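You operate a simulated robot arm through the tools that you are given. There is no shell and no other tool.

Carry out the task below with a simulated two-armed robot. There is one attempt and no reset: what you move stays moved.

TASK
Take the grey cloth from the table end and lay it out flat on the spares rack.

Only the result counts: the job must be done as asked and must still hold three seconds after the hand-in. Knocking over, shifting, dropping, spilling or breaking anything else fails it. Flat cloth is picked up by pressing the open fingertips on it (5 to 10 N) and closing them slowly along it; thin cloth reads only 2 to 8 mm in the jaws.

THE ROBOT
Two 7-joint arms with two-finger parallel grippers on one trunk, on a base that moves. Base frame: it is fixed to the floor where the robot stands at the start and does not move with it; the origin is under the middle of the robot, x ahead of it, y to its left, z up. Units: m, degrees, N and s.
The left shoulder is at the start at [0.039, 0.101, 1.161], the right one opposite. With the tool pointing down near the work surface each hand reaches from about 0.22 to 0.52 m from the robot's upright axis, wherever it stands, measured 20 degrees to its own side. Places, roughly: grey cloth [2.75, -1.5, 1]; spares rack [1.1, 0.2, 0.8]. Payload 2.4 kg a hand.
Tool frame (each hand has its own): the origin (TCP) lies between the finger pads and is the grasp point; the fingertips stand 0.024 m ahead of it; z points along the fingers, y is the line along which they close. The gripper opens to 0.068 m. The fingers are 0.017 m wide and 0.01 m thick; the gripper's body (0.04 by 0.07 m) begins 0.041 m behind the TCP.
Orientation is told as [roll, pitch, yaw] about the base's x, y, z axes, in that order, counted from this pose: with the fingers straight down and closing along the base's y, the tool's x points along the base's -x, its y along +y and its z along -z.

THE INTERFACE
- The arms move only by the tool apply_moves. It takes "left_rows", "right_rows" or both (then of equal length, played together; a hand with none holds still); each is a list of rows, each a list of 7 numbers: the shift along the tool's x, y, z in mm, then the turn, a rotation vector about the tool's x, y, z in degrees, then the gripper command, from -1 (shut) to 1 (fully open), values between in proportion. In form: [[tx, ty, tz, wx, wy, wz, gripper], ...]. A call has 1 to 20 rows; each row is the pose to reach, as a shift and turn from the pose commanded when the call began, along the tool's axes at that moment. Rows are played at 5 a second. More than 0.05 m and 8.6 degrees between two rows, or a gripper value outside its range, and nothing of the call is played. Where a pose cannot be reached the arm comes as near as it can. A force on the tool above 40 N (or 10 N above the force at the start of the call, whichever is more), or a blocked arm, ends the call early, and 0.2 s more pass. Each finger travels about 0.072 m/s and halts on what it meets, pressing with about 34 N; the grip force reading is that of the motor and also rises with nothing between the fingers. The clock runs only during rows and for 0.2 s after the last one: add rows that repeat a pose to give the fingers time. The reply holds the time, the measured pose of the TCP, the force on the tool along the base axes, the opening and the grip force, in the units named above and with some noise, with the torque about the TCP (base axes, N m) and any sound that the robot's microphone picked up, and new pictures: "views" is both (left out), scene, wrist or none (wrist: the cameras of the hands that moved).
- Cameras (640 x 400 px; columns grow to the right, rows downward): "scene" is now at [0.1191, 0.0002, 1.3141]; the picture's right is [0.02, -1.00, 0.00], its down [-0.66, -0.01, -0.75] and it looks along [0.75, 0.01, -0.66] (base axes); focal length 255 px, centre (320, 200). "left" rides on the left gripper at [0.084, -0.011, -0.075] in its tool frame; the picture's right is [0.13, 0.99, 0.00], its down [-0.60, 0.08, -0.79] and it looks along [-0.79, 0.10, 0.61] (tool axes); focal length 251 px, centre (320, 200). "right" rides on the right gripper at [0.084, 0.011, -0.075] in its tool frame; the picture's right is [-0.13, 0.99, 0.00], its down [-0.60, -0.08, -0.79] and it looks along [-0.79, -0.10, 0.61] (tool axes); focal length 251 px, centre (320, 200). There is no depth. A picture from a camera that has moved, and an enlarged one, comes with that camera's place and axes in the base frame and with its lens.
- lift_body(by): moves the trunk up (or, below 0, down) by that many m; the arms and the scene camera ride with it, the base frame stays. It gives what a move gives, with no picture.
- base_move(legs): drives the robot by 1 to 6 legs, each [ahead, left, turn to the left] in m, m and degrees, along the robot's own axes; the way and the turn of a leg run together, so that a leg with both is an arc; at most 1.5 m and 180 degrees a leg. The arms and the cameras ride along, it lands a little off, and it stops where it bumps. It gives what a move gives, and a new picture of the scene camera.
- turn_head(pan, tilt): turns the head with the scene camera to pan (to the left, within 86 degrees either way) and tilt (down, from -29 to 69), counted from straight ahead of the robot (the tilt from the chest, where the trunk bows). It gives what a move gives, and a new picture of the scene camera.
- enlarge(camera, box): a new picture of the part [left, top, right, bottom] of that camera's present view, enlarged. The clock stands still meanwhile.
- close_job(): hands the job in; it is judged then, once.

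Places have to be worked out from the pictures, the camera data and where the tool is seen. Open the grippers and draw the arms clear of the work before you hand the job in, unless the task says otherwise.

The tools are called after "Request:" as name(argument=value, ...) on one line, values as JSON. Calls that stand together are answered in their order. apply_moves: Moves the arms, as the interface text tells. Its arguments: {"type":"object","properties":{"left_rows":{"type":"array","items":{"type":"array","items":{"type":"number"}}},"right_rows":{"type":"array","items":{"type":"array","items":{"type":"number"}}},"views":{"type":"string","enum":["both","scene","wrist","none"]}},"required":[]} The other tools are called the same way: lift_body (by) moves the trunk up or down; base_move (legs) drives the base; turn_head (pan, tilt) turns the head that bears the scene camera; enlarge (camera, box) takes an enlarged picture of a part of a camera's view; close_job () hands the job in.

At the start:

```text
time_s: 0.0
left_ee_pos: [0.3959, 0.2153, 1.0957]
left_tool_rot: [-0.1, 0.1, -0.1]
left_ft_force: [1.3, -0.5, 0.6]
left_ft_torque: [-0.01, 0.0, 0.03]
left_gripper_width: 0.0677
left_grip_force: 0.1
right_ee_pos: [0.4192, -0.1668, 1.0985]
right_tool_rot: [0.0, 0.0, -0.1]
right_ft_force: [-0.1, -0.1, 0.5]
right_ft_torque: [0.02, -0.03, -0.02]
right_gripper_width: 0.0683
right_grip_force: 0.0
trunk travel left (down, up): [-0.375, 0.475]
robot x, y, heading: [0.0002, -0.0003, 0.1]
head pan, tilt (commanded): [1.0, 41.0]
```

scene: 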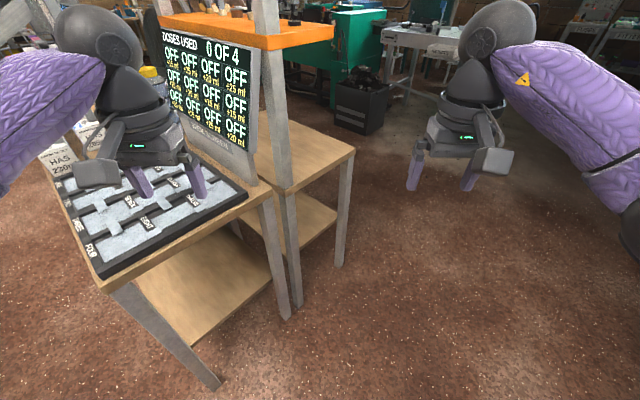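
right: 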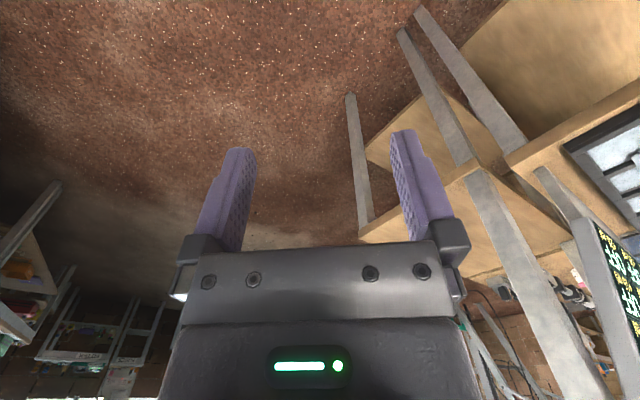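
left: 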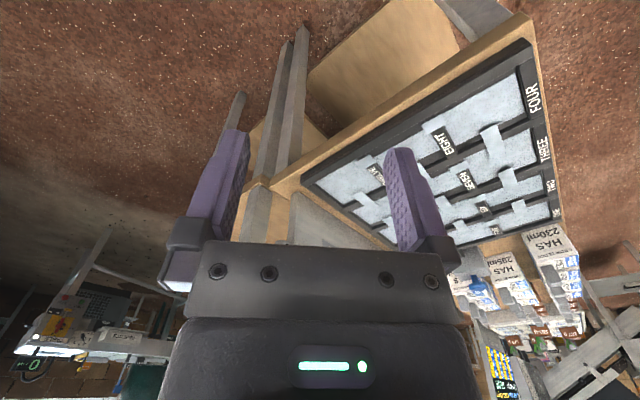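

The first picture shows a bench with a tray and a display at left-front, and a two-shelf stand behind it. I look around with the head to find the rack and the cloth.

Request:
turn_head(pan=0, tilt=15)

Request:
turn_head(pan=-35, tilt=20)

Request:
turn_head(pan=40, tilt=25)

```text
time_s: 0.9
left_ee_pos: [0.3972, 0.2147, 1.0969]
left_tool_rot: [-0.1, 0.1, 0.0]
left_ft_force: [0.4, -0.4, 0.1]
left_ft_torque: [-0.03, -0.03, -0.01]
left_gripper_width: 0.0681
left_grip_force: 0.0
right_ee_pos: [0.4201, -0.1685, 1.0982]
right_tool_rot: [0.0, -0.1, 0.0]
right_ft_force: [0.4, -0.1, -0.2]
right_ft_torque: [0.0, 0.01, -0.04]
right_gripper_width: 0.0681
right_grip_force: 0.0
trunk travel left (down, up): [-0.375, 0.475]
robot x, y, heading: [-0.0024, -0.0006, 0.1]
head pan, tilt (commanded): [0.0, 15.0]
camera scene: at [0.1282, -0.0013, 1.3551], right [0.0, -1.0, 0.0], down [-0.26, 0.0, -0.97], along [0.97, 0.0, -0.26], focal length 255 px, centre (320, 200)
```

scene: 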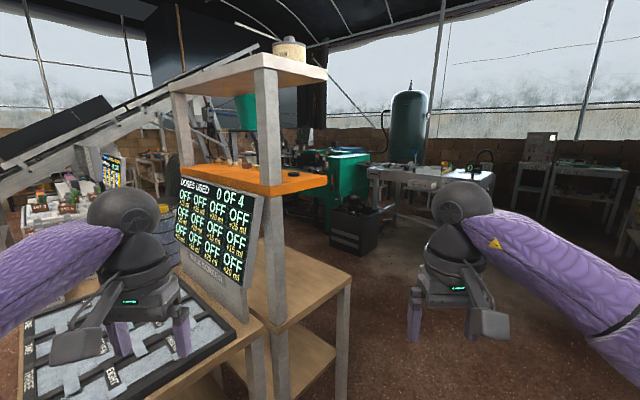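

```text
time_s: 1.9
left_ee_pos: [0.3979, 0.215, 1.0973]
left_tool_rot: [-0.1, 0.1, 0.0]
left_ft_force: [0.1, -0.2, 0.5]
left_ft_torque: [0.01, -0.02, 0.03]
left_gripper_width: 0.0682
left_grip_force: 0.1
right_ee_pos: [0.4188, -0.1666, 1.0985]
right_tool_rot: [0.0, 0.0, 0.0]
right_ft_force: [-0.3, 0.1, 0.0]
right_ft_torque: [0.01, 0.03, -0.02]
right_gripper_width: 0.068
right_grip_force: 0.0
trunk travel left (down, up): [-0.375, 0.475]
robot x, y, heading: [-0.0025, -0.0007, 0.2]
head pan, tilt (commanded): [-35.0, 20.0]
camera scene: at [0.1112, -0.0546, 1.3471], right [-0.57, -0.82, 0.0], down [-0.28, 0.2, -0.94], along [0.77, -0.54, -0.34], focal length 255 px, centre (320, 200)
```

scene: 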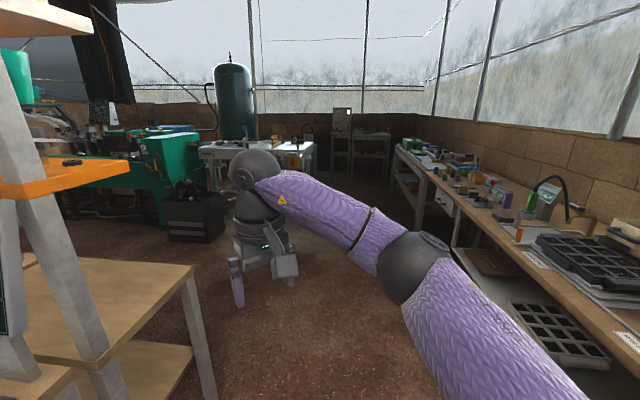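

```text
time_s: 3.4
left_ee_pos: [0.3976, 0.2146, 1.0974]
left_tool_rot: [-0.1, 0.0, 0.0]
left_ft_force: [-0.1, 0.4, -0.1]
left_ft_torque: [0.03, -0.02, 0.0]
left_gripper_width: 0.0681
left_grip_force: 0.0
right_ee_pos: [0.4184, -0.1671, 1.0973]
right_tool_rot: [0.1, 0.0, 0.0]
right_ft_force: [-0.3, 0.2, -0.1]
right_ft_torque: [0.0, 0.01, 0.03]
right_gripper_width: 0.0679
right_grip_force: 0.0
trunk travel left (down, up): [-0.375, 0.475]
robot x, y, heading: [-0.0047, -0.0002, 0.2]
head pan, tilt (commanded): [40.0, 25.0]
camera scene: at [0.1054, 0.0579, 1.339], right [0.64, -0.77, 0.0], down [-0.32, -0.27, -0.91], along [0.69, 0.58, -0.42], focal length 255 px, centre (320, 200)
```

scene: 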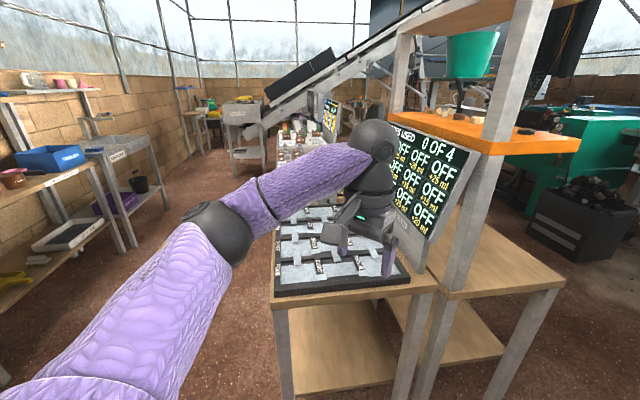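

I enlarge the area where the cloth should be and where the rack should be.

Request:
turn_head(pan=-30, tilt=10)

Request:
enlarge(camera="scene", box=[180, 120, 340, 220])

Request:
turn_head(pan=10, tilt=30)

Request:
enlarge(camera="scene", box=[200, 100, 440, 250])

```text
time_s: 4.8
left_ee_pos: [0.3966, 0.2141, 1.097]
left_tool_rot: [-0.1, 0.1, 0.1]
left_ft_force: [0.4, -1.1, 0.1]
left_ft_torque: [-0.02, -0.02, 0.0]
left_gripper_width: 0.068
left_grip_force: 0.2
right_ee_pos: [0.419, -0.1676, 1.0984]
right_tool_rot: [-0.1, 0.0, 0.0]
right_ft_force: [-1.0, 0.0, -0.5]
right_ft_torque: [-0.03, -0.01, -0.01]
right_gripper_width: 0.068
right_grip_force: 0.0
trunk travel left (down, up): [-0.375, 0.475]
robot x, y, heading: [0.0006, -0.0045, -0.2]
head pan, tilt (commanded): [-30.0, 10.0]
camera scene: at [0.1154, -0.0477, 1.3633], right [-0.5, -0.87, 0.0], down [-0.15, 0.09, -0.98], along [0.85, -0.49, -0.17], focal length 255 px, centre (320, 200)
```

scene: 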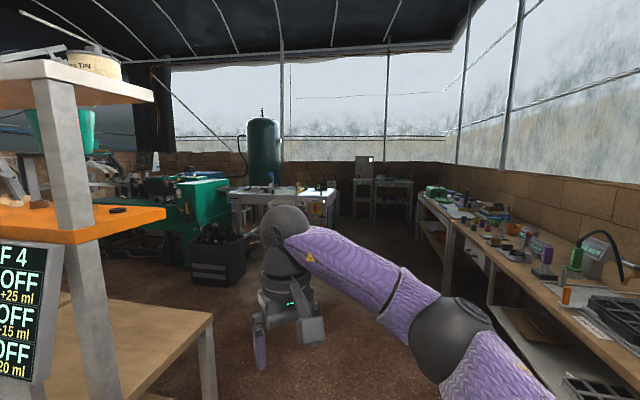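

```text
4.00 times, centred on (260, 170) of scene
camera zoom: at [0.1154, -0.0477, 1.3633], right [-0.5, -0.87, 0.0], down [-0.15, 0.09, -0.98], along [0.85, -0.49, -0.17], focal length 1019 px, centre (560, 320)
```

zoom: 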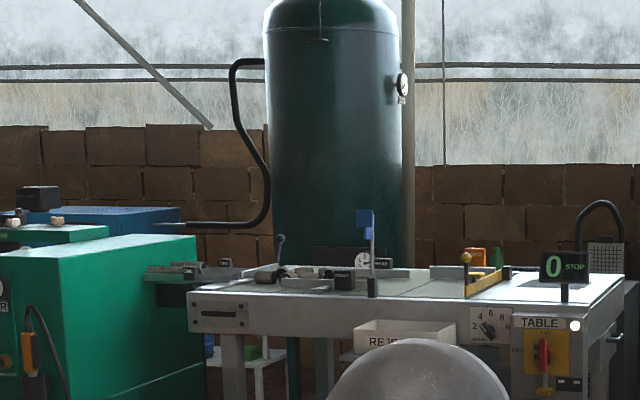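

```text
time_s: 5.9
left_ee_pos: [0.396, 0.2146, 1.0965]
left_tool_rot: [-0.1, 0.1, -0.1]
left_ft_force: [-0.4, 0.0, 0.6]
left_ft_torque: [0.03, -0.02, -0.01]
left_gripper_width: 0.0679
left_grip_force: 0.0
right_ee_pos: [0.4199, -0.1687, 1.0989]
right_tool_rot: [-0.1, 0.1, 0.0]
right_ft_force: [0.4, 0.1, -0.9]
right_ft_torque: [0.0, 0.0, 0.02]
right_gripper_width: 0.0683
right_grip_force: 0.0
trunk travel left (down, up): [-0.375, 0.475]
robot x, y, heading: [-0.0031, -0.0029, 0.4]
head pan, tilt (commanded): [10.0, 30.0]
camera scene: at [0.1239, 0.0144, 1.3311], right [0.17, -0.98, 0.0], down [-0.49, -0.09, -0.87], along [0.85, 0.15, -0.5], focal length 255 px, centre (320, 200)
```

scene: 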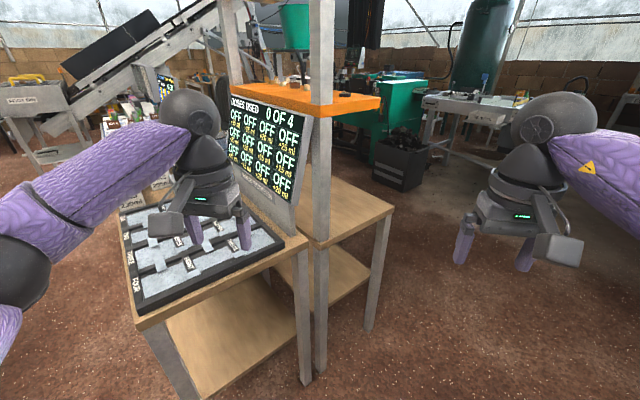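

```text
2.67 times, centred on (320, 175) of scene
camera zoom: at [0.1239, 0.0144, 1.3311], right [0.17, -0.98, 0.0], down [-0.49, -0.09, -0.87], along [0.85, 0.15, -0.5], focal length 679 px, centre (320, 267)
```

zoom: 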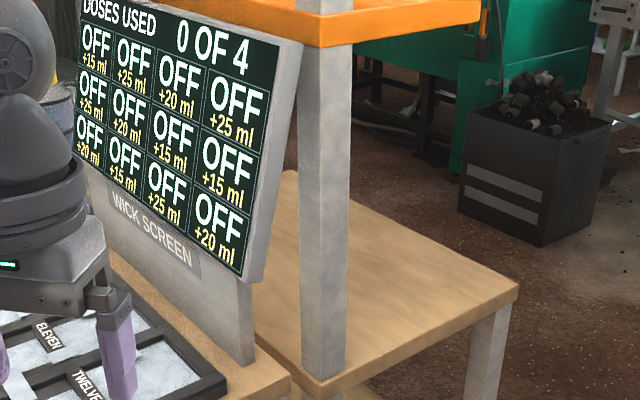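

The cloth should be at the right end of the "TABLE" machine, whose end lies near (2.3..2.8, -1.2..-1.8), and the rack is the wooden stand behind the tray bench, turned about 45°. I turn right about 42° and drive down the corridor to see both better.

Request:
base_move(legs=[[0, 0, -42], [0.9, 0, 0]])

Request:
turn_head(pan=0, tilt=15)

Request:
turn_head(pan=35, tilt=20)

Request:
turn_head(pan=80, tilt=25)

```text
time_s: 12.5
left_ee_pos: [1.0968, -0.698, 1.0961]
left_tool_rot: [-0.1, 0.1, -41.7]
left_ft_force: [0.1, 0.0, 0.2]
left_ft_torque: [0.01, -0.01, -0.02]
left_gripper_width: 0.068
left_grip_force: 0.0
right_ee_pos: [0.8589, -0.9989, 1.0987]
right_tool_rot: [0.0, 0.0, -41.8]
right_ft_force: [-0.6, -0.6, 0.0]
right_ft_torque: [0.02, -0.01, 0.03]
right_gripper_width: 0.0681
right_grip_force: 0.1
trunk travel left (down, up): [-0.375, 0.475]
robot x, y, heading: [0.6571, -0.5966, -41.8]
head pan, tilt (commanded): [10.0, 30.0]
camera scene: at [0.7605, -0.6667, 1.331], right [-0.53, -0.85, 0.0], down [-0.43, 0.26, -0.87], along [0.74, -0.46, -0.5], focal length 255 px, centre (320, 200)
```

scene: 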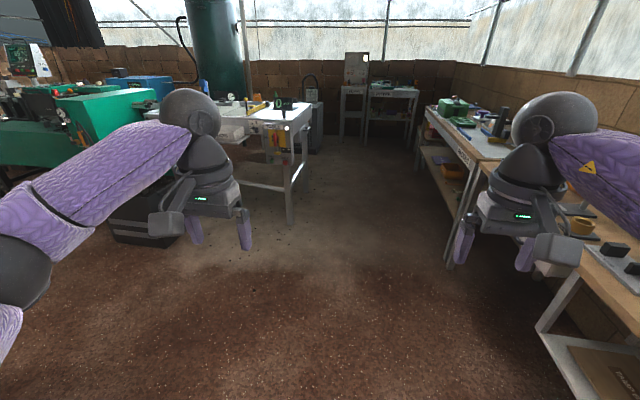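

```text
time_s: 13.3
left_ee_pos: [1.0972, -0.698, 1.0964]
left_tool_rot: [0.0, 0.1, -41.7]
left_ft_force: [0.4, 0.3, 0.1]
left_ft_torque: [0.03, -0.02, 0.0]
left_gripper_width: 0.0681
left_grip_force: 0.0
right_ee_pos: [0.8589, -0.9985, 1.0979]
right_tool_rot: [0.2, 0.0, -41.7]
right_ft_force: [-0.7, 0.6, -0.3]
right_ft_torque: [0.0, 0.0, -0.01]
right_gripper_width: 0.068
right_grip_force: 0.1
trunk travel left (down, up): [-0.375, 0.475]
robot x, y, heading: [0.6556, -0.5914, -41.8]
head pan, tilt (commanded): [0.0, 15.0]
camera scene: at [0.7532, -0.6812, 1.3551], right [-0.67, -0.75, 0.0], down [-0.19, 0.17, -0.97], along [0.72, -0.64, -0.26], focal length 255 px, centre (320, 200)
```

scene: 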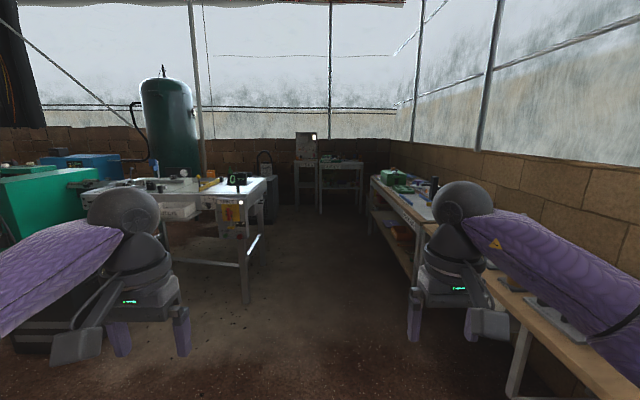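

```text
time_s: 14.3
left_ee_pos: [1.0973, -0.699, 1.0959]
left_tool_rot: [0.0, 0.1, -41.6]
left_ft_force: [-0.4, -0.8, 0.0]
left_ft_torque: [0.0, 0.03, 0.0]
left_gripper_width: 0.0685
left_grip_force: 0.0
right_ee_pos: [0.8584, -0.9976, 1.0982]
right_tool_rot: [0.0, 0.0, -41.7]
right_ft_force: [0.8, 0.4, -0.5]
right_ft_torque: [0.0, 0.02, 0.01]
right_gripper_width: 0.0681
right_grip_force: 0.2
trunk travel left (down, up): [-0.375, 0.475]
robot x, y, heading: [0.651, -0.5968, -42.0]
head pan, tilt (commanded): [35.0, 20.0]
camera scene: at [0.7759, -0.63, 1.3471], right [-0.12, -0.99, 0.0], down [-0.34, 0.04, -0.94], along [0.93, -0.11, -0.34], focal length 255 px, centre (320, 200)
```

scene: 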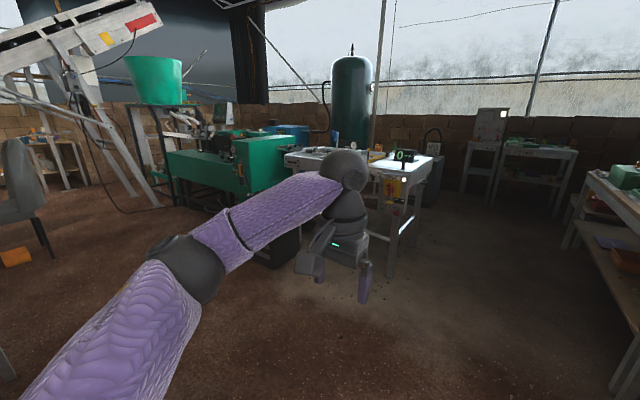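

```text
time_s: 15.4
left_ee_pos: [1.097, -0.6989, 1.0956]
left_tool_rot: [-0.1, 0.1, -41.7]
left_ft_force: [-0.7, -0.3, 0.1]
left_ft_torque: [0.03, 0.02, 0.03]
left_gripper_width: 0.0682
left_grip_force: 0.0
right_ee_pos: [0.859, -0.9974, 1.0986]
right_tool_rot: [0.0, 0.0, -41.7]
right_ft_force: [-0.2, -0.2, 0.4]
right_ft_torque: [0.03, -0.01, 0.0]
right_gripper_width: 0.0679
right_grip_force: 0.1
trunk travel left (down, up): [-0.375, 0.475]
robot x, y, heading: [0.6593, -0.5926, -41.9]
head pan, tilt (commanded): [80.0, 25.0]
camera scene: at [0.7558, -0.562, 1.339], right [0.62, -0.79, 0.0], down [-0.33, -0.26, -0.91], along [0.71, 0.56, -0.42], focal length 255 px, centre (320, 200)
```

scene: 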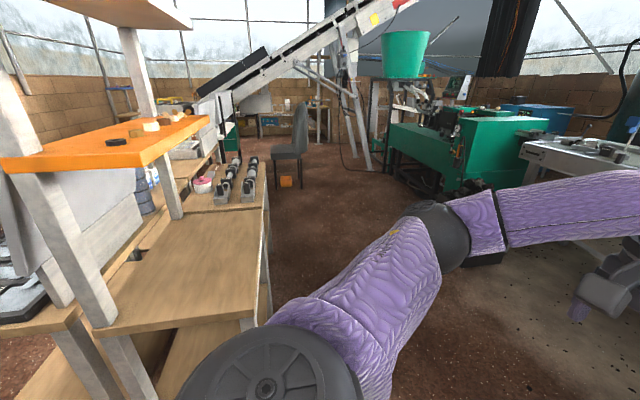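

The rack's wooden shelf is now seen with free space on its open side under/next to the orange shelf. Next I enlarge the table end to see the cloth.

Request:
enlarge(camera="scene", box=[0, 90, 320, 290])

Request:
turn_head(pan=18, tilt=15)

Request:
enlarge(camera="scene", box=[240, 140, 400, 240])

```text
2.00 times, centred on (160, 190) of scene
camera zoom: at [0.7558, -0.562, 1.339], right [0.62, -0.79, 0.0], down [-0.33, -0.26, -0.91], along [0.71, 0.56, -0.42], focal length 509 px, centre (640, 220)
```

zoom: 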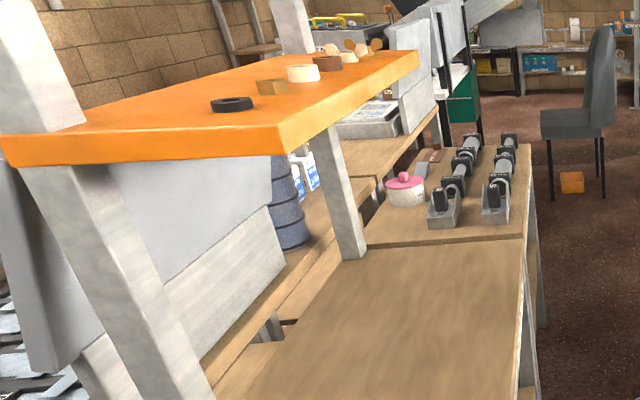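

```text
time_s: 16.7
left_ee_pos: [1.0973, -0.6978, 1.0969]
left_tool_rot: [0.0, 0.1, -41.8]
left_ft_force: [-0.4, 0.0, 0.1]
left_ft_torque: [-0.02, 0.0, 0.06]
left_gripper_width: 0.0679
left_grip_force: 0.1
right_ee_pos: [0.8592, -0.9984, 1.0984]
right_tool_rot: [0.0, -0.1, -41.7]
right_ft_force: [0.0, 0.6, 0.1]
right_ft_torque: [-0.01, 0.02, 0.0]
right_gripper_width: 0.0679
right_grip_force: 0.1
trunk travel left (down, up): [-0.375, 0.475]
robot x, y, heading: [0.6559, -0.5935, -41.6]
head pan, tilt (commanded): [18.0, 15.0]
camera scene: at [0.7689, -0.6566, 1.3552], right [-0.4, -0.92, 0.0], down [-0.24, 0.1, -0.97], along [0.88, -0.39, -0.26], focal length 255 px, centre (320, 200)
```

scene: 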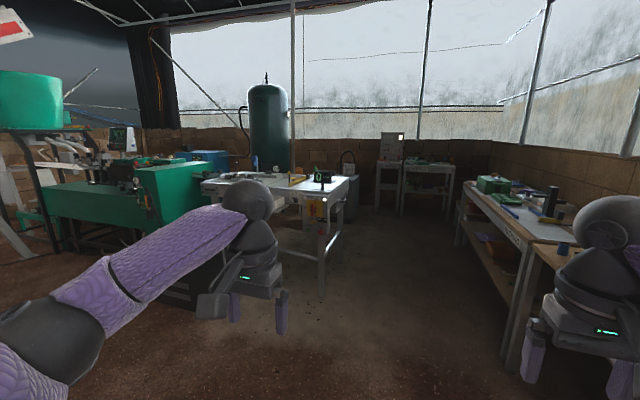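

```text
4.00 times, centred on (320, 190) of scene
camera zoom: at [0.7689, -0.6566, 1.3552], right [-0.4, -0.92, 0.0], down [-0.24, 0.1, -0.97], along [0.88, -0.39, -0.26], focal length 1019 px, centre (320, 240)
```

zoom: 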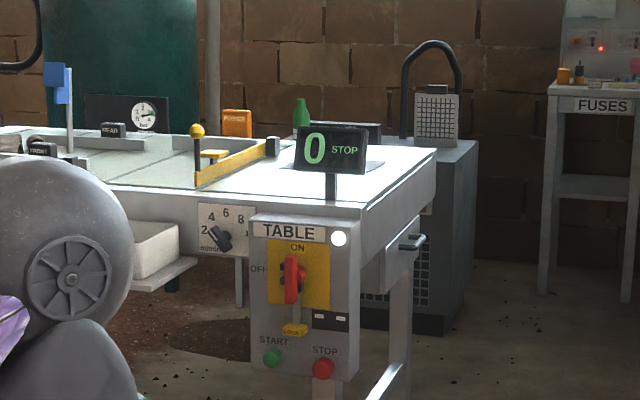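

The grey cloth seems to lie behind the "0 STOP" display on the table end; the table and benches are aligned with my present heading. I raise the trunk so the elbows pass over the table and bench items, and drive further down the aisle.

Request:
lift_body(by=0.25)

Request:
base_move(legs=[[1.2, -0.03, 0]])

Request:
turn_head(pan=40, tilt=35)

```text
time_s: 19.3
left_ee_pos: [1.0982, -0.6975, 1.3457]
left_tool_rot: [0.1, 0.1, -41.7]
left_ft_force: [0.3, -0.6, -0.1]
left_ft_torque: [-0.05, -0.01, 0.02]
left_gripper_width: 0.0678
left_grip_force: 0.1
right_ee_pos: [0.8594, -0.9992, 1.3486]
right_tool_rot: [-0.1, 0.0, -41.7]
right_ft_force: [0.1, -0.6, -0.6]
right_ft_torque: [0.0, -0.01, 0.06]
right_gripper_width: 0.0682
right_grip_force: 0.0
trunk travel left (down, up): [-0.625, 0.225]
robot x, y, heading: [0.6551, -0.5925, -41.6]
head pan, tilt (commanded): [18.0, 15.0]
```

```text
time_s: 25.5
left_ee_pos: [1.9767, -1.5691, 1.3456]
left_tool_rot: [-0.1, 0.1, -43.8]
left_ft_force: [-0.5, -0.3, 0.5]
left_ft_torque: [0.02, -0.01, 0.02]
left_gripper_width: 0.0679
left_grip_force: 0.0
right_ee_pos: [1.7296, -1.86, 1.3486]
right_tool_rot: [0.0, 0.0, -43.7]
right_ft_force: [0.0, 1.3, -0.3]
right_ft_torque: [0.02, 0.02, 0.01]
right_gripper_width: 0.068
right_grip_force: 0.1
trunk travel left (down, up): [-0.625, 0.225]
robot x, y, heading: [1.5386, -1.4511, -43.8]
head pan, tilt (commanded): [18.0, 15.0]
camera scene: at [1.6348, -1.5014, 1.6062], right [-0.43, -0.9, 0.0], down [-0.23, 0.11, -0.97], along [0.87, -0.42, -0.26], focal length 255 px, centre (320, 200)
```

scene: 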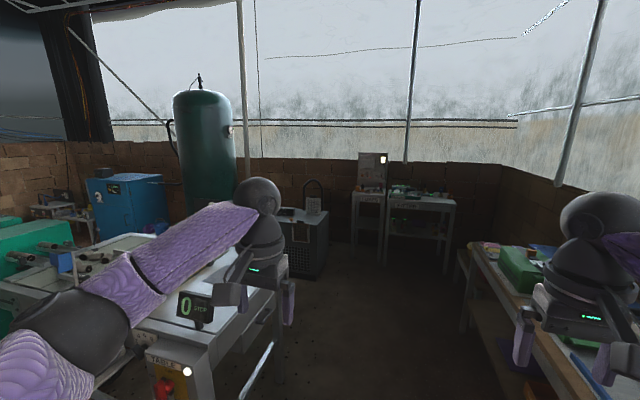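

```text
time_s: 26.4
left_ee_pos: [1.9782, -1.5694, 1.3457]
left_tool_rot: [0.0, 0.2, -43.7]
left_ft_force: [0.8, 0.8, -0.6]
left_ft_torque: [0.01, 0.0, 0.02]
left_gripper_width: 0.0683
left_grip_force: 0.0
right_ee_pos: [1.7295, -1.8609, 1.3481]
right_tool_rot: [0.0, 0.0, -43.8]
right_ft_force: [0.8, 0.5, -0.7]
right_ft_torque: [0.02, 0.04, 0.0]
right_gripper_width: 0.068
right_grip_force: 0.1
trunk travel left (down, up): [-0.625, 0.225]
robot x, y, heading: [1.539, -1.4514, -43.7]
head pan, tilt (commanded): [40.0, 35.0]
camera scene: at [1.6384, -1.4664, 1.5743], right [-0.06, -1.0, 0.0], down [-0.57, 0.04, -0.82], along [0.82, -0.05, -0.57], focal length 255 px, centre (320, 200)
```

scene: 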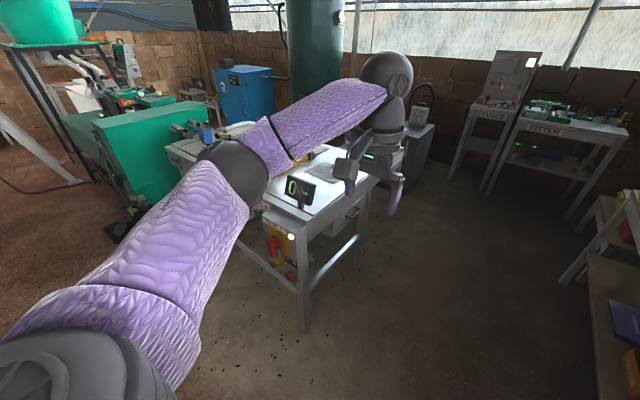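

The table's front-right corner is near (2.35, -1.43) and the aisle is clear. I drive on until level with the cloth, then turn left 90° to face the table end.

Request:
base_move(legs=[[0.93, -0.02, 2], [0, 0, 90]])

Request:
turn_head(pan=0, tilt=45)

```text
time_s: 35.3
left_ee_pos: [2.3352, -1.673, 1.3461]
left_tool_rot: [-0.1, 0.1, 49.5]
left_ft_force: [-0.3, 0.8, -0.2]
left_ft_torque: [-0.02, 0.01, 0.01]
left_gripper_width: 0.0681
left_grip_force: 0.0
right_ee_pos: [2.6398, -1.9051, 1.3487]
right_tool_rot: [0.0, 0.1, 49.5]
right_ft_force: [0.5, -0.3, 0.9]
right_ft_torque: [0.0, -0.03, 0.0]
right_gripper_width: 0.068
right_grip_force: 0.0
trunk travel left (down, up): [-0.625, 0.225]
robot x, y, heading: [2.2378, -2.1152, 49.9]
head pan, tilt (commanded): [40.0, 35.0]
camera scene: at [2.2484, -2.0186, 1.5742], right [1.0, -0.01, 0.0], down [0.0, -0.57, -0.82], along [0.01, 0.82, -0.57], focal length 255 px, centre (320, 200)
```

scene: 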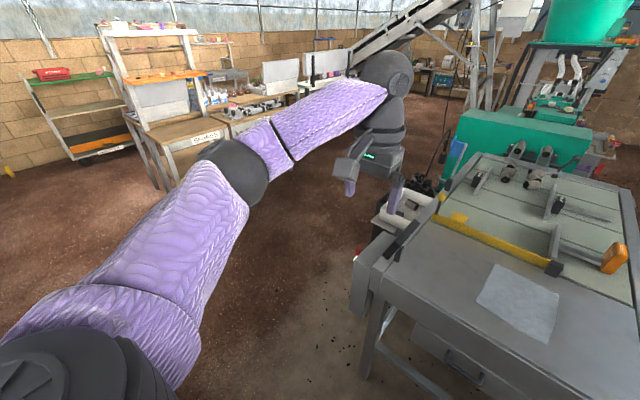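

```text
time_s: 36.3
left_ee_pos: [2.3335, -1.673, 1.3454]
left_tool_rot: [0.1, 0.1, 49.5]
left_ft_force: [-0.7, 0.0, 0.2]
left_ft_torque: [-0.04, 0.02, 0.02]
left_gripper_width: 0.0682
left_grip_force: 0.0
right_ee_pos: [2.6399, -1.9055, 1.3481]
right_tool_rot: [0.0, 0.0, 49.5]
right_ft_force: [-0.2, -0.7, -0.3]
right_ft_torque: [0.02, -0.03, 0.0]
right_gripper_width: 0.0681
right_grip_force: 0.2
trunk travel left (down, up): [-0.625, 0.225]
robot x, y, heading: [2.2415, -2.115, 49.4]
head pan, tilt (commanded): [0.0, 45.0]
camera scene: at [2.3005, -2.0448, 1.5594], right [0.76, -0.65, 0.0], down [-0.46, -0.54, -0.71], along [0.46, 0.54, -0.71], focal length 255 px, centre (320, 200)
```

scene: 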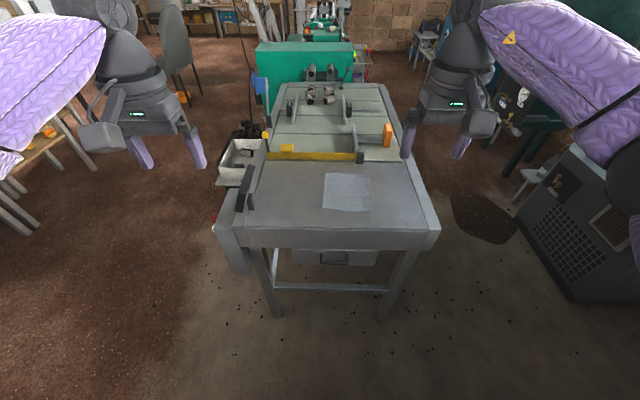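

The grey cloth (about 0.17 m square) lies flat on the table end, centred near (2.79, -1.61). Before approaching, I check the labels on the racks seen from here and enlarge the cloth.

Request:
enlarge(camera="scene", box=[220, 130, 460, 280])

Request:
turn_head(pan=55, tilt=20)

Request:
enlarge(camera="scene", box=[200, 80, 520, 280])

```text
2.67 times, centred on (340, 205) of scene
camera zoom: at [2.3005, -2.0448, 1.5594], right [0.76, -0.65, 0.0], down [-0.46, -0.54, -0.71], along [0.46, 0.54, -0.71], focal length 679 px, centre (267, 187)
```

zoom: 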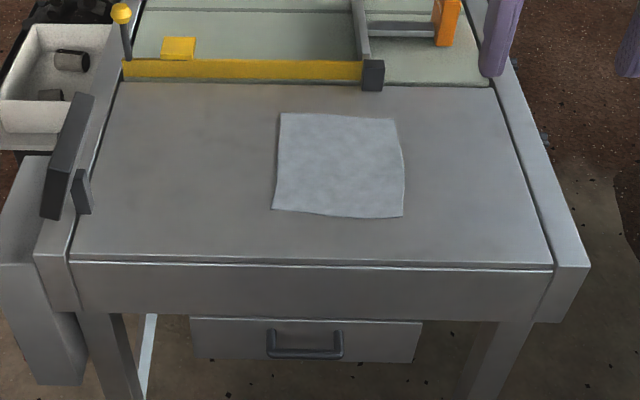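

```text
time_s: 37.6
left_ee_pos: [2.3346, -1.6737, 1.3465]
left_tool_rot: [0.0, 0.1, 49.6]
left_ft_force: [0.2, -0.5, 0.1]
left_ft_torque: [0.04, -0.06, -0.05]
left_gripper_width: 0.0679
left_grip_force: 0.0
right_ee_pos: [2.6399, -1.9058, 1.3482]
right_tool_rot: [-0.1, 0.0, 49.6]
right_ft_force: [0.0, -0.6, 1.3]
right_ft_torque: [-0.01, -0.01, -0.01]
right_gripper_width: 0.0679
right_grip_force: 0.1
trunk travel left (down, up): [-0.625, 0.225]
robot x, y, heading: [2.2431, -2.1186, 49.5]
head pan, tilt (commanded): [55.0, 20.0]
camera scene: at [2.2245, -2.0166, 1.598], right [0.97, 0.25, 0.0], down [0.09, -0.33, -0.94], along [-0.24, 0.91, -0.34], focal length 255 px, centre (320, 200)
```

scene: 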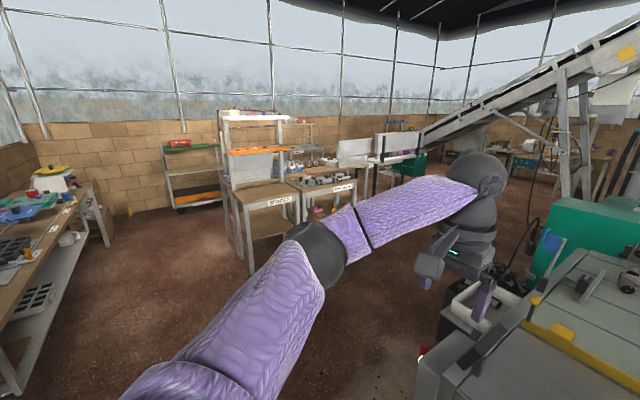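

```text
2.00 times, centred on (360, 180) of scene
camera zoom: at [2.2245, -2.0166, 1.598], right [0.97, 0.25, 0.0], down [0.09, -0.33, -0.94], along [-0.24, 0.91, -0.34], focal length 509 px, centre (240, 240)
```

zoom: 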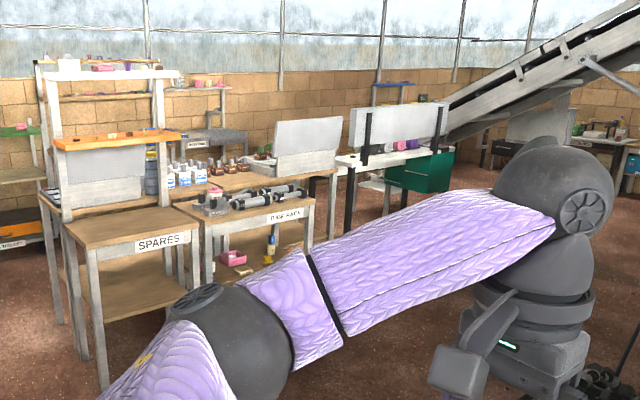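

The label "SPARES" is on the empty board rack in front of the orange shelf, with its open front facing the aisle: that is my goal. I move nearer to the table end in a first step, aligning with the cloth (yaw about 45°).

Request:
base_move(legs=[[0.14, -0.055, -4.2]])

Request:
turn_head(pan=0, tilt=65)

```text
time_s: 39.0
left_ee_pos: [2.503, -1.612, 1.3445]
left_tool_rot: [0.0, 0.2, 45.6]
left_ft_force: [0.2, 1.1, -0.4]
left_ft_torque: [-0.03, -0.01, -0.03]
left_gripper_width: 0.0683
left_grip_force: 0.2
right_ee_pos: [2.7927, -1.8632, 1.3475]
right_tool_rot: [0.0, 0.0, 45.5]
right_ft_force: [0.0, -0.7, -0.4]
right_ft_torque: [-0.02, -0.01, -0.02]
right_gripper_width: 0.0681
right_grip_force: 0.0
trunk travel left (down, up): [-0.625, 0.225]
robot x, y, heading: [2.3779, -2.0447, 45.6]
head pan, tilt (commanded): [55.0, 20.0]
camera scene: at [2.3707, -1.9455, 1.598], right [0.98, 0.18, 0.0], down [0.06, -0.34, -0.94], along [-0.17, 0.92, -0.34], focal length 255 px, centre (320, 200)
```

scene: 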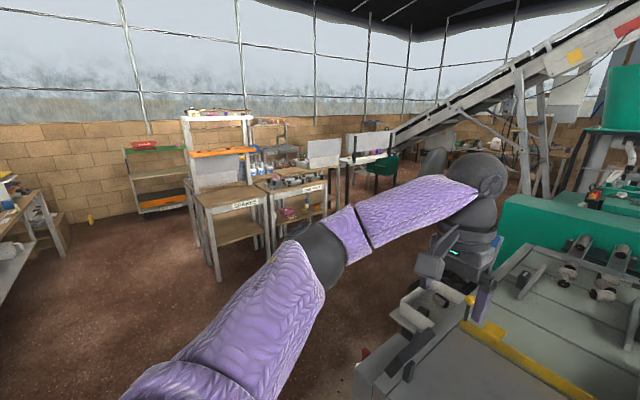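

```text
time_s: 40.2
left_ee_pos: [2.5019, -1.6122, 1.3451]
left_tool_rot: [0.1, 0.2, 45.6]
left_ft_force: [-0.1, -0.5, -0.3]
left_ft_torque: [0.0, -0.01, 0.01]
left_gripper_width: 0.0681
left_grip_force: 0.0
right_ee_pos: [2.791, -1.8627, 1.3474]
right_tool_rot: [-0.1, 0.0, 45.6]
right_ft_force: [-0.1, 0.4, 0.0]
right_ft_torque: [0.0, 0.01, -0.02]
right_gripper_width: 0.0681
right_grip_force: 0.0
trunk travel left (down, up): [-0.625, 0.225]
robot x, y, heading: [2.3755, -2.0431, 45.5]
head pan, tilt (commanded): [0.0, 65.0]
camera scene: at [2.4289, -1.9942, 1.5344], right [0.71, -0.7, 0.0], down [-0.63, -0.65, -0.42], along [0.3, 0.3, -0.91], focal length 255 px, centre (320, 200)
```

scene: 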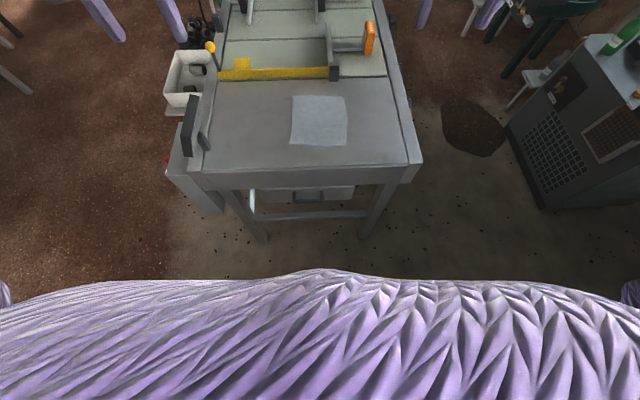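

The cloth's near edge is about 0.48 m ahead of the robot's axis; I creep another 9 cm forward so both hands reach it comfortably.

Request:
base_move(legs=[[0.09, 0, 0]])

Request:
enlarge(camera="scene", box=[200, 80, 440, 230])

```text
time_s: 41.3
left_ee_pos: [2.5676, -1.5447, 1.3455]
left_tool_rot: [0.0, 0.1, 45.5]
left_ft_force: [-0.5, 0.7, -0.2]
left_ft_torque: [-0.01, 0.01, 0.04]
left_gripper_width: 0.0681
left_grip_force: 0.1
right_ee_pos: [2.8577, -1.798, 1.3489]
right_tool_rot: [0.1, 0.2, 45.4]
right_ft_force: [0.4, 0.9, -0.3]
right_ft_torque: [0.0, 0.0, 0.0]
right_gripper_width: 0.0682
right_grip_force: 0.0
trunk travel left (down, up): [-0.625, 0.225]
robot x, y, heading: [2.442, -1.9801, 45.5]
head pan, tilt (commanded): [0.0, 65.0]
camera scene: at [2.4943, -1.9278, 1.5343], right [0.71, -0.7, 0.0], down [-0.64, -0.65, -0.42], along [0.3, 0.3, -0.91], focal length 255 px, centre (320, 200)
```

scene: 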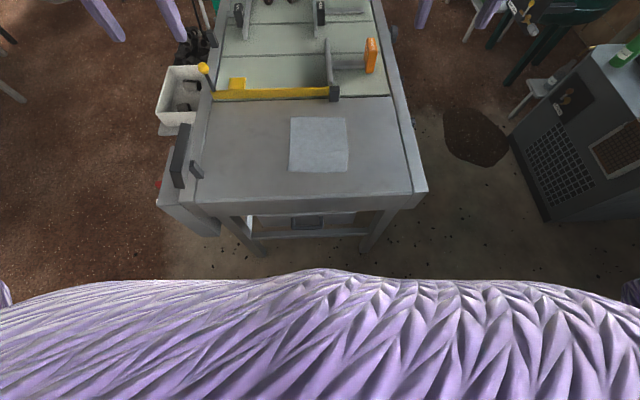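

```text
2.67 times, centred on (320, 155) of scene
camera zoom: at [2.4943, -1.9278, 1.5343], right [0.71, -0.7, 0.0], down [-0.64, -0.65, -0.42], along [0.3, 0.3, -0.91], focal length 679 px, centre (320, 320)
```

zoom: 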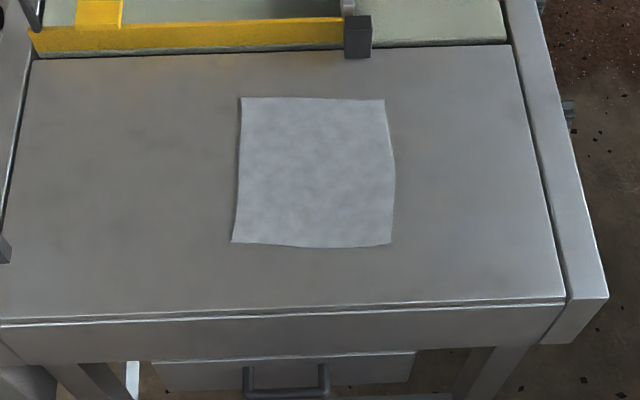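

The cloth lies 0.44–0.64 m ahead of the axis and from 0.09 m left to 0.07 m right. I bring both hands above its two near corners, with the fingers narrowed to about 19 mm, stopping roughly 0.2 m above the table for a look.

Request:
apply_moves(left_rows=[[-10, -36, 30, 0, 0, 0, 0.5], [-20, -72, 60, 0, 0, 0, 0], [-32, -100, 90, 0, 0, 0, -0.45], [-44, -125, 125, 0, 0, 0, -0.45], [-56, -144, 160, 0, 0, 0, -0.45], [-56, -144, 200, 0, 0, 0, -0.45], [-56, -144, 200, 0, 0, 0, -0.45]], right_rows=[[-6, 20, 30, 0, 0, 0, 0.5], [-12, 40, 60, 0, 0, 0, 0], [-18, 60, 90, 0, 0, 0, -0.45], [-24, 80, 125, 0, 0, 0, -0.45], [-30, 100, 160, 0, 0, 0, -0.45], [-34, 114, 200, 0, 0, 0, -0.45], [-34, 114, 200, 0, 0, 0, -0.45]], views="both")

```text
time_s: 42.9
left_ee_pos: [2.7124, -1.6079, 1.1462]
left_tool_rot: [0.0, 0.1, 45.4]
left_ft_force: [-0.4, 1.0, -0.2]
left_ft_torque: [0.0, 0.0, 0.0]
left_gripper_width: 0.0185
left_grip_force: 0.1
right_ee_pos: [2.7985, -1.695, 1.1459]
right_tool_rot: [0.0, 0.0, 45.5]
right_ft_force: [0.3, -0.4, -0.6]
right_ft_torque: [0.0, 0.02, 0.0]
right_gripper_width: 0.0187
right_grip_force: 0.1
trunk travel left (down, up): [-0.625, 0.225]
robot x, y, heading: [2.4434, -1.9797, 45.6]
head pan, tilt (commanded): [0.0, 65.0]
camera scene: at [2.4937, -1.9291, 1.5344], right [0.71, -0.7, 0.0], down [-0.64, -0.65, -0.42], along [0.3, 0.3, -0.91], focal length 255 px, centre (320, 200)
camera right: at [2.7325, -1.7492, 1.2232], right [-0.62, 0.79, 0.0], down [0.48, 0.38, 0.79], along [0.62, 0.49, -0.61], focal length 251 px, centre (320, 200)
camera left: at [2.6611, -1.6768, 1.2219], right [-0.8, 0.6, 0.0], down [0.37, 0.49, 0.79], along [0.48, 0.63, -0.61], focal length 251 px, centre (320, 200)
```

scene: 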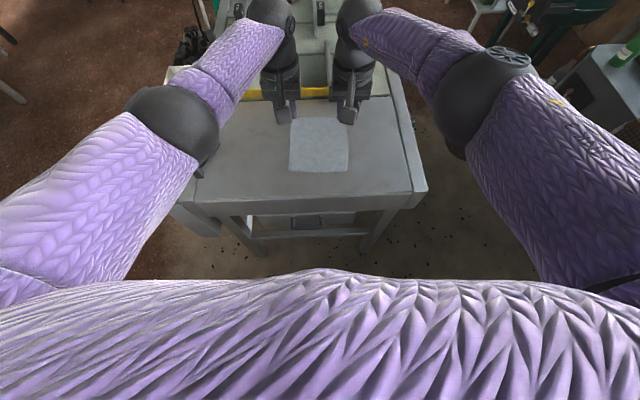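
right: 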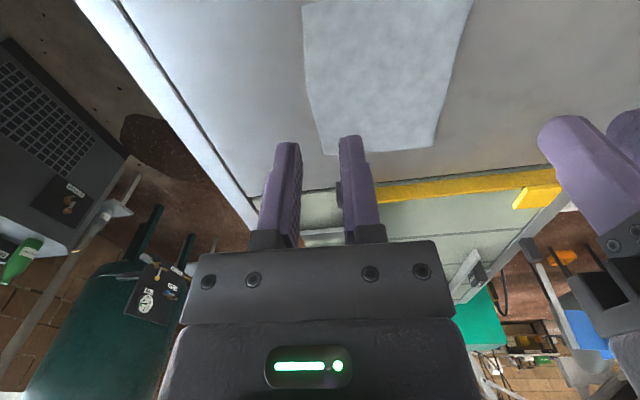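
left: 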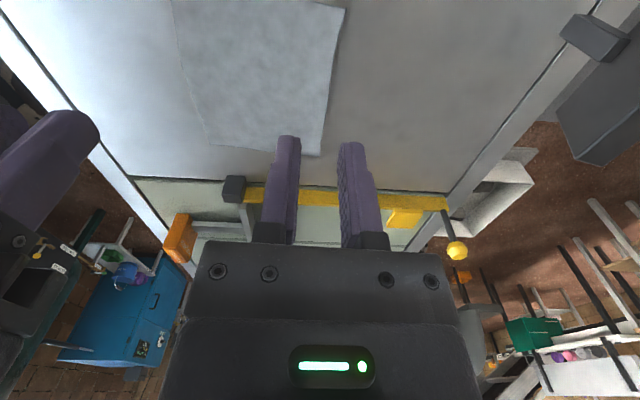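

Both hands hang above the near corners with 12 cm between them. I lower them by 0.12 m to tip height about 1.0 and check with the wrist cameras.

Request:
apply_moves(left_rows=[[0, 0, 40, 0, 0, 0, -0.45], [0, 0, 80, 0, 0, 0, -0.45], [0, 0, 120, 0, 0, 0, -0.45]], right_rows=[[0, 0, 40, 0, 0, 0, -0.45], [0, 0, 80, 0, 0, 0, -0.45], [0, 0, 120, 0, 0, 0, -0.45]], views="both")

Request:
enlarge(camera="scene", box=[220, 60, 420, 185])

```text
time_s: 43.7
left_ee_pos: [2.6866, -1.622, 1.0396]
left_tool_rot: [0.0, 0.0, 45.4]
left_ft_force: [-0.6, -1.6, 0.4]
left_ft_torque: [0.04, 0.0, 0.01]
left_gripper_width: 0.0184
left_grip_force: 0.0
left hand out of reach, approached as far as the arm can: row 2, 3
right_ee_pos: [2.779, -1.7245, 1.0393]
right_tool_rot: [0.1, 0.0, 45.4]
right_ft_force: [-0.5, 0.0, -0.4]
right_ft_torque: [-0.02, -0.02, 0.04]
right_gripper_width: 0.0187
right_grip_force: 0.0
right hand out of reach, approached as far as the arm can: row 2, 3
trunk travel left (down, up): [-0.625, 0.225]
robot x, y, heading: [2.4448, -1.9797, 45.5]
head pan, tilt (commanded): [0.0, 65.0]
camera scene: at [2.494, -1.9296, 1.5344], right [0.71, -0.7, 0.0], down [-0.64, -0.65, -0.42], along [0.3, 0.3, -0.91], focal length 255 px, centre (320, 200)
camera right: at [2.7122, -1.7776, 1.1167], right [-0.62, 0.79, 0.0], down [0.48, 0.38, 0.79], along [0.62, 0.49, -0.61], focal length 251 px, centre (320, 200)
camera left: at [2.637, -1.6914, 1.1148], right [-0.8, 0.6, 0.0], down [0.37, 0.48, 0.79], along [0.48, 0.63, -0.61], focal length 251 px, centre (320, 200)
```

scene: 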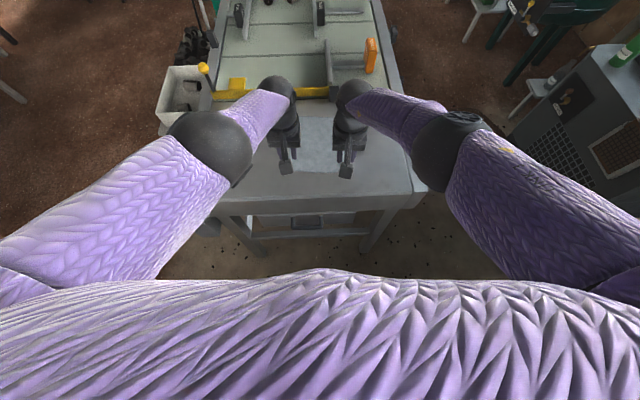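
right: 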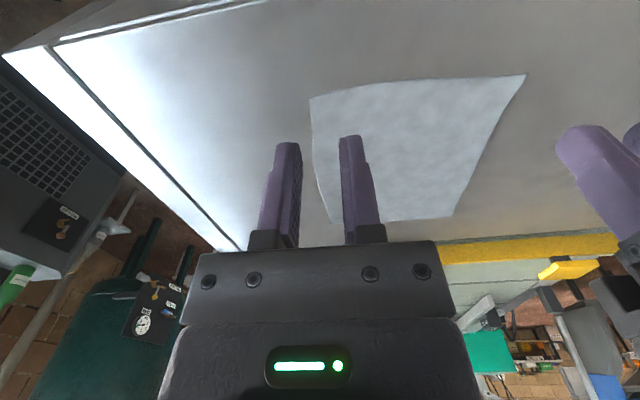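
left: 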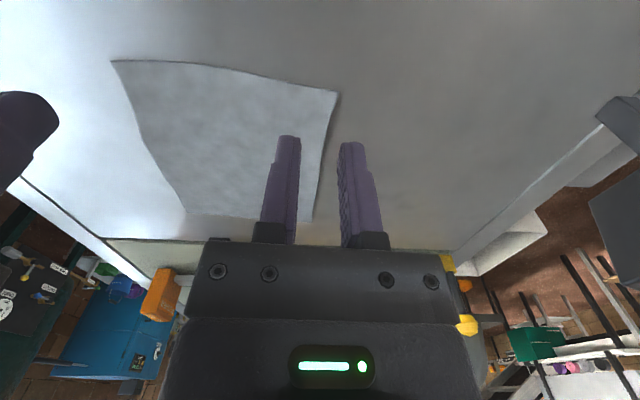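

```text
3.20 times, centred on (320, 122) of scene
camera zoom: at [2.494, -1.9296, 1.5344], right [0.71, -0.7, 0.0], down [-0.64, -0.65, -0.42], along [0.3, 0.3, -0.91], focal length 815 px, centre (320, 448)
```

zoom: 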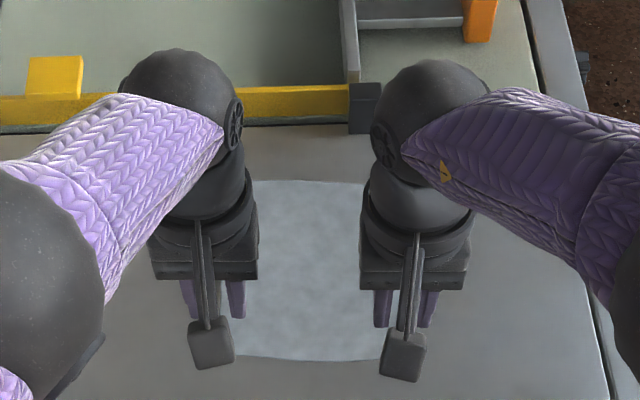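

The hands were just out of reach because the trunk is high; from both wrist views the table top is at z ≈ 0.93 and the near corners at (2.689,-1.601) and (2.803,-1.716). I raise the hands, then lower the trunk by 0.2 m.

Request:
apply_moves(left_rows=[[0, 0, -40, 0, 0, 0, -0.45], [0, 0, -80, 0, 0, 0, -0.45], [0, 0, -120, 0, 0, 0, -0.45], [0, 0, -160, 0, 0, 0, -0.45], [0, 0, -190, 0, 0, 0, -0.45]], right_rows=[[0, 0, -40, 0, 0, 0, -0.45], [0, 0, -80, 0, 0, 0, -0.45], [0, 0, -120, 0, 0, 0, -0.45], [0, 0, -160, 0, 0, 0, -0.45], [0, 0, -190, 0, 0, 0, -0.45]], views="none")

Request:
lift_body(by=-0.1)

Request:
lift_body(by=-0.1)

```text
time_s: 44.9
left_ee_pos: [2.7241, -1.5951, 1.2001]
left_tool_rot: [0.1, 0.1, 45.5]
left_ft_force: [0.2, 0.6, -0.5]
left_ft_torque: [0.0, -0.01, 0.02]
left_gripper_width: 0.0189
left_grip_force: 0.1
left hand out of reach, approached as far as the arm can: row 1, 2, 3, 4, 5
right_ee_pos: [2.7789, -1.7229, 1.2298]
right_tool_rot: [0.0, 0.0, 45.5]
right_ft_force: [-0.5, 0.0, 0.1]
right_ft_torque: [-0.01, -0.05, 0.0]
right_gripper_width: 0.0189
right_grip_force: 0.0
trunk travel left (down, up): [-0.625, 0.225]
robot x, y, heading: [2.4424, -1.9794, 45.5]
head pan, tilt (commanded): [0.0, 65.0]
```

```text
time_s: 46.2
left_ee_pos: [2.7241, -1.5958, 1.0928]
left_tool_rot: [0.0, 1.2, 45.5]
left_ft_force: [-0.4, 0.3, -0.1]
left_ft_torque: [0.01, -0.01, 0.0]
left_gripper_width: 0.0185
left_grip_force: 0.0
right_ee_pos: [2.7784, -1.7241, 1.1309]
right_tool_rot: [0.0, 0.0, 45.6]
right_ft_force: [0.1, -0.3, 0.2]
right_ft_torque: [-0.01, 0.01, 0.0]
right_gripper_width: 0.0187
right_grip_force: 0.1
trunk travel left (down, up): [-0.525, 0.324]
robot x, y, heading: [2.4456, -1.98, 45.6]
head pan, tilt (commanded): [0.0, 65.0]
```

```text
time_s: 47.6
left_ee_pos: [2.7256, -1.5947, 0.9825]
left_tool_rot: [-0.1, 2.5, 45.4]
left_ft_force: [-0.3, -0.3, -0.1]
left_ft_torque: [0.06, 0.0, 0.03]
left_gripper_width: 0.019
left_grip_force: 0.2
right_ee_pos: [2.778, -1.7242, 1.0303]
right_tool_rot: [-0.1, 0.0, 45.4]
right_ft_force: [1.0, -0.4, 0.5]
right_ft_torque: [0.01, -0.02, 0.01]
right_gripper_width: 0.0188
right_grip_force: 0.1
trunk travel left (down, up): [-0.425, 0.424]
robot x, y, heading: [2.4438, -1.9836, 45.5]
head pan, tilt (commanded): [0.0, 65.0]
```

The left hand came out slightly tilted and lower (tips ~3 cm above the table). I now bring both hands to matching positions about 4–5 cm above the near corners and straighten the left one.

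Request:
apply_moves(left_rows=[[5, 0, -15, 0, 0, 0, -0.45], [21, 2, -30, 0, -2.5, 0, -0.45], [21, 2, -30, 0, -2.5, 0, -0.45]], right_rows=[[-15, 3, 5, 0, 0, 0, -0.45], [-32, 7, 18, 0, 0, 0, -0.45], [-32, 7, 18, 0, 0, 0, -0.45]], views="both")

```text
time_s: 48.4
left_ee_pos: [2.7355, -1.5914, 1.0118]
left_tool_rot: [0.0, 0.1, 45.5]
left_ft_force: [0.0, 0.9, -0.6]
left_ft_torque: [0.02, -0.04, 0.01]
left_gripper_width: 0.0187
left_grip_force: 0.1
left hand out of reach, approached as far as the arm can: row 1, 2, 3
right_ee_pos: [2.7962, -1.6961, 1.012]
right_tool_rot: [0.1, 0.0, 45.6]
right_ft_force: [0.1, 0.2, 0.0]
right_ft_torque: [-0.02, 0.02, 0.02]
right_gripper_width: 0.0188
right_grip_force: 0.1
trunk travel left (down, up): [-0.425, 0.424]
robot x, y, heading: [2.4419, -1.9814, 45.4]
head pan, tilt (commanded): [0.0, 65.0]
camera scene: at [2.5042, -1.9179, 1.3337], right [0.71, -0.7, 0.0], down [-0.64, -0.65, -0.42], along [0.3, 0.3, -0.91], focal length 255 px, centre (320, 200)
camera right: at [2.7285, -1.7488, 1.0875], right [-0.62, 0.79, 0.0], down [0.48, 0.38, 0.79], along [0.62, 0.49, -0.61], focal length 251 px, centre (320, 200)
camera left: at [2.6845, -1.6607, 1.0871], right [-0.8, 0.6, 0.0], down [0.37, 0.49, 0.79], along [0.48, 0.63, -0.61], focal length 251 px, centre (320, 200)
```

scene: 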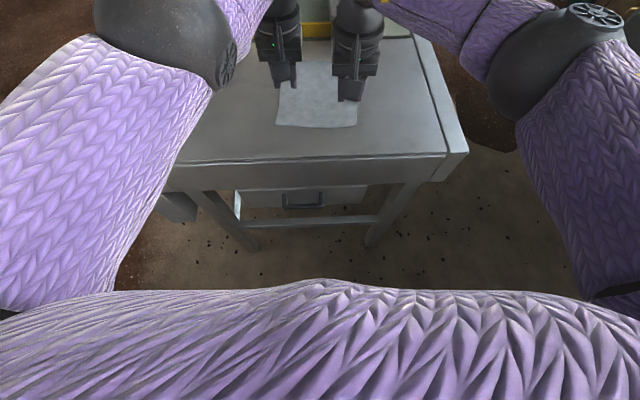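
right: 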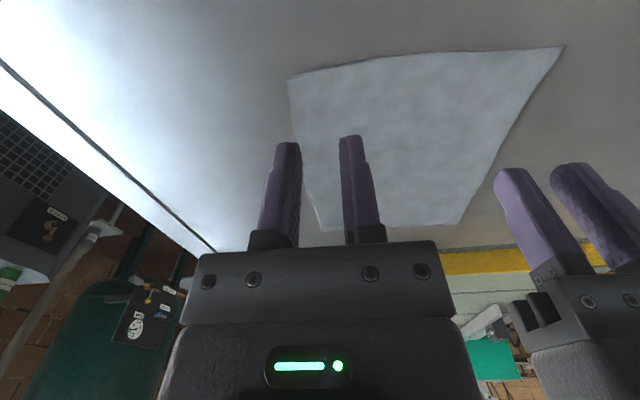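
left: 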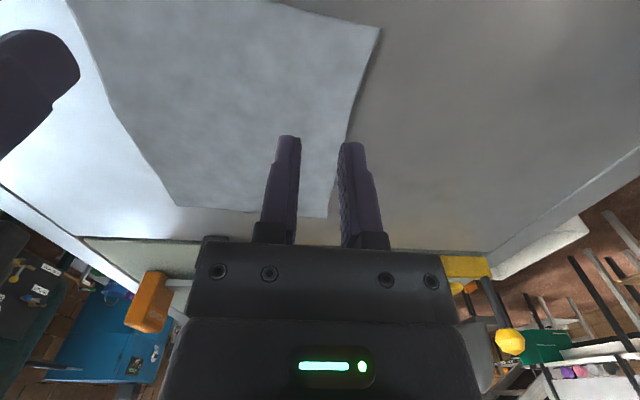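

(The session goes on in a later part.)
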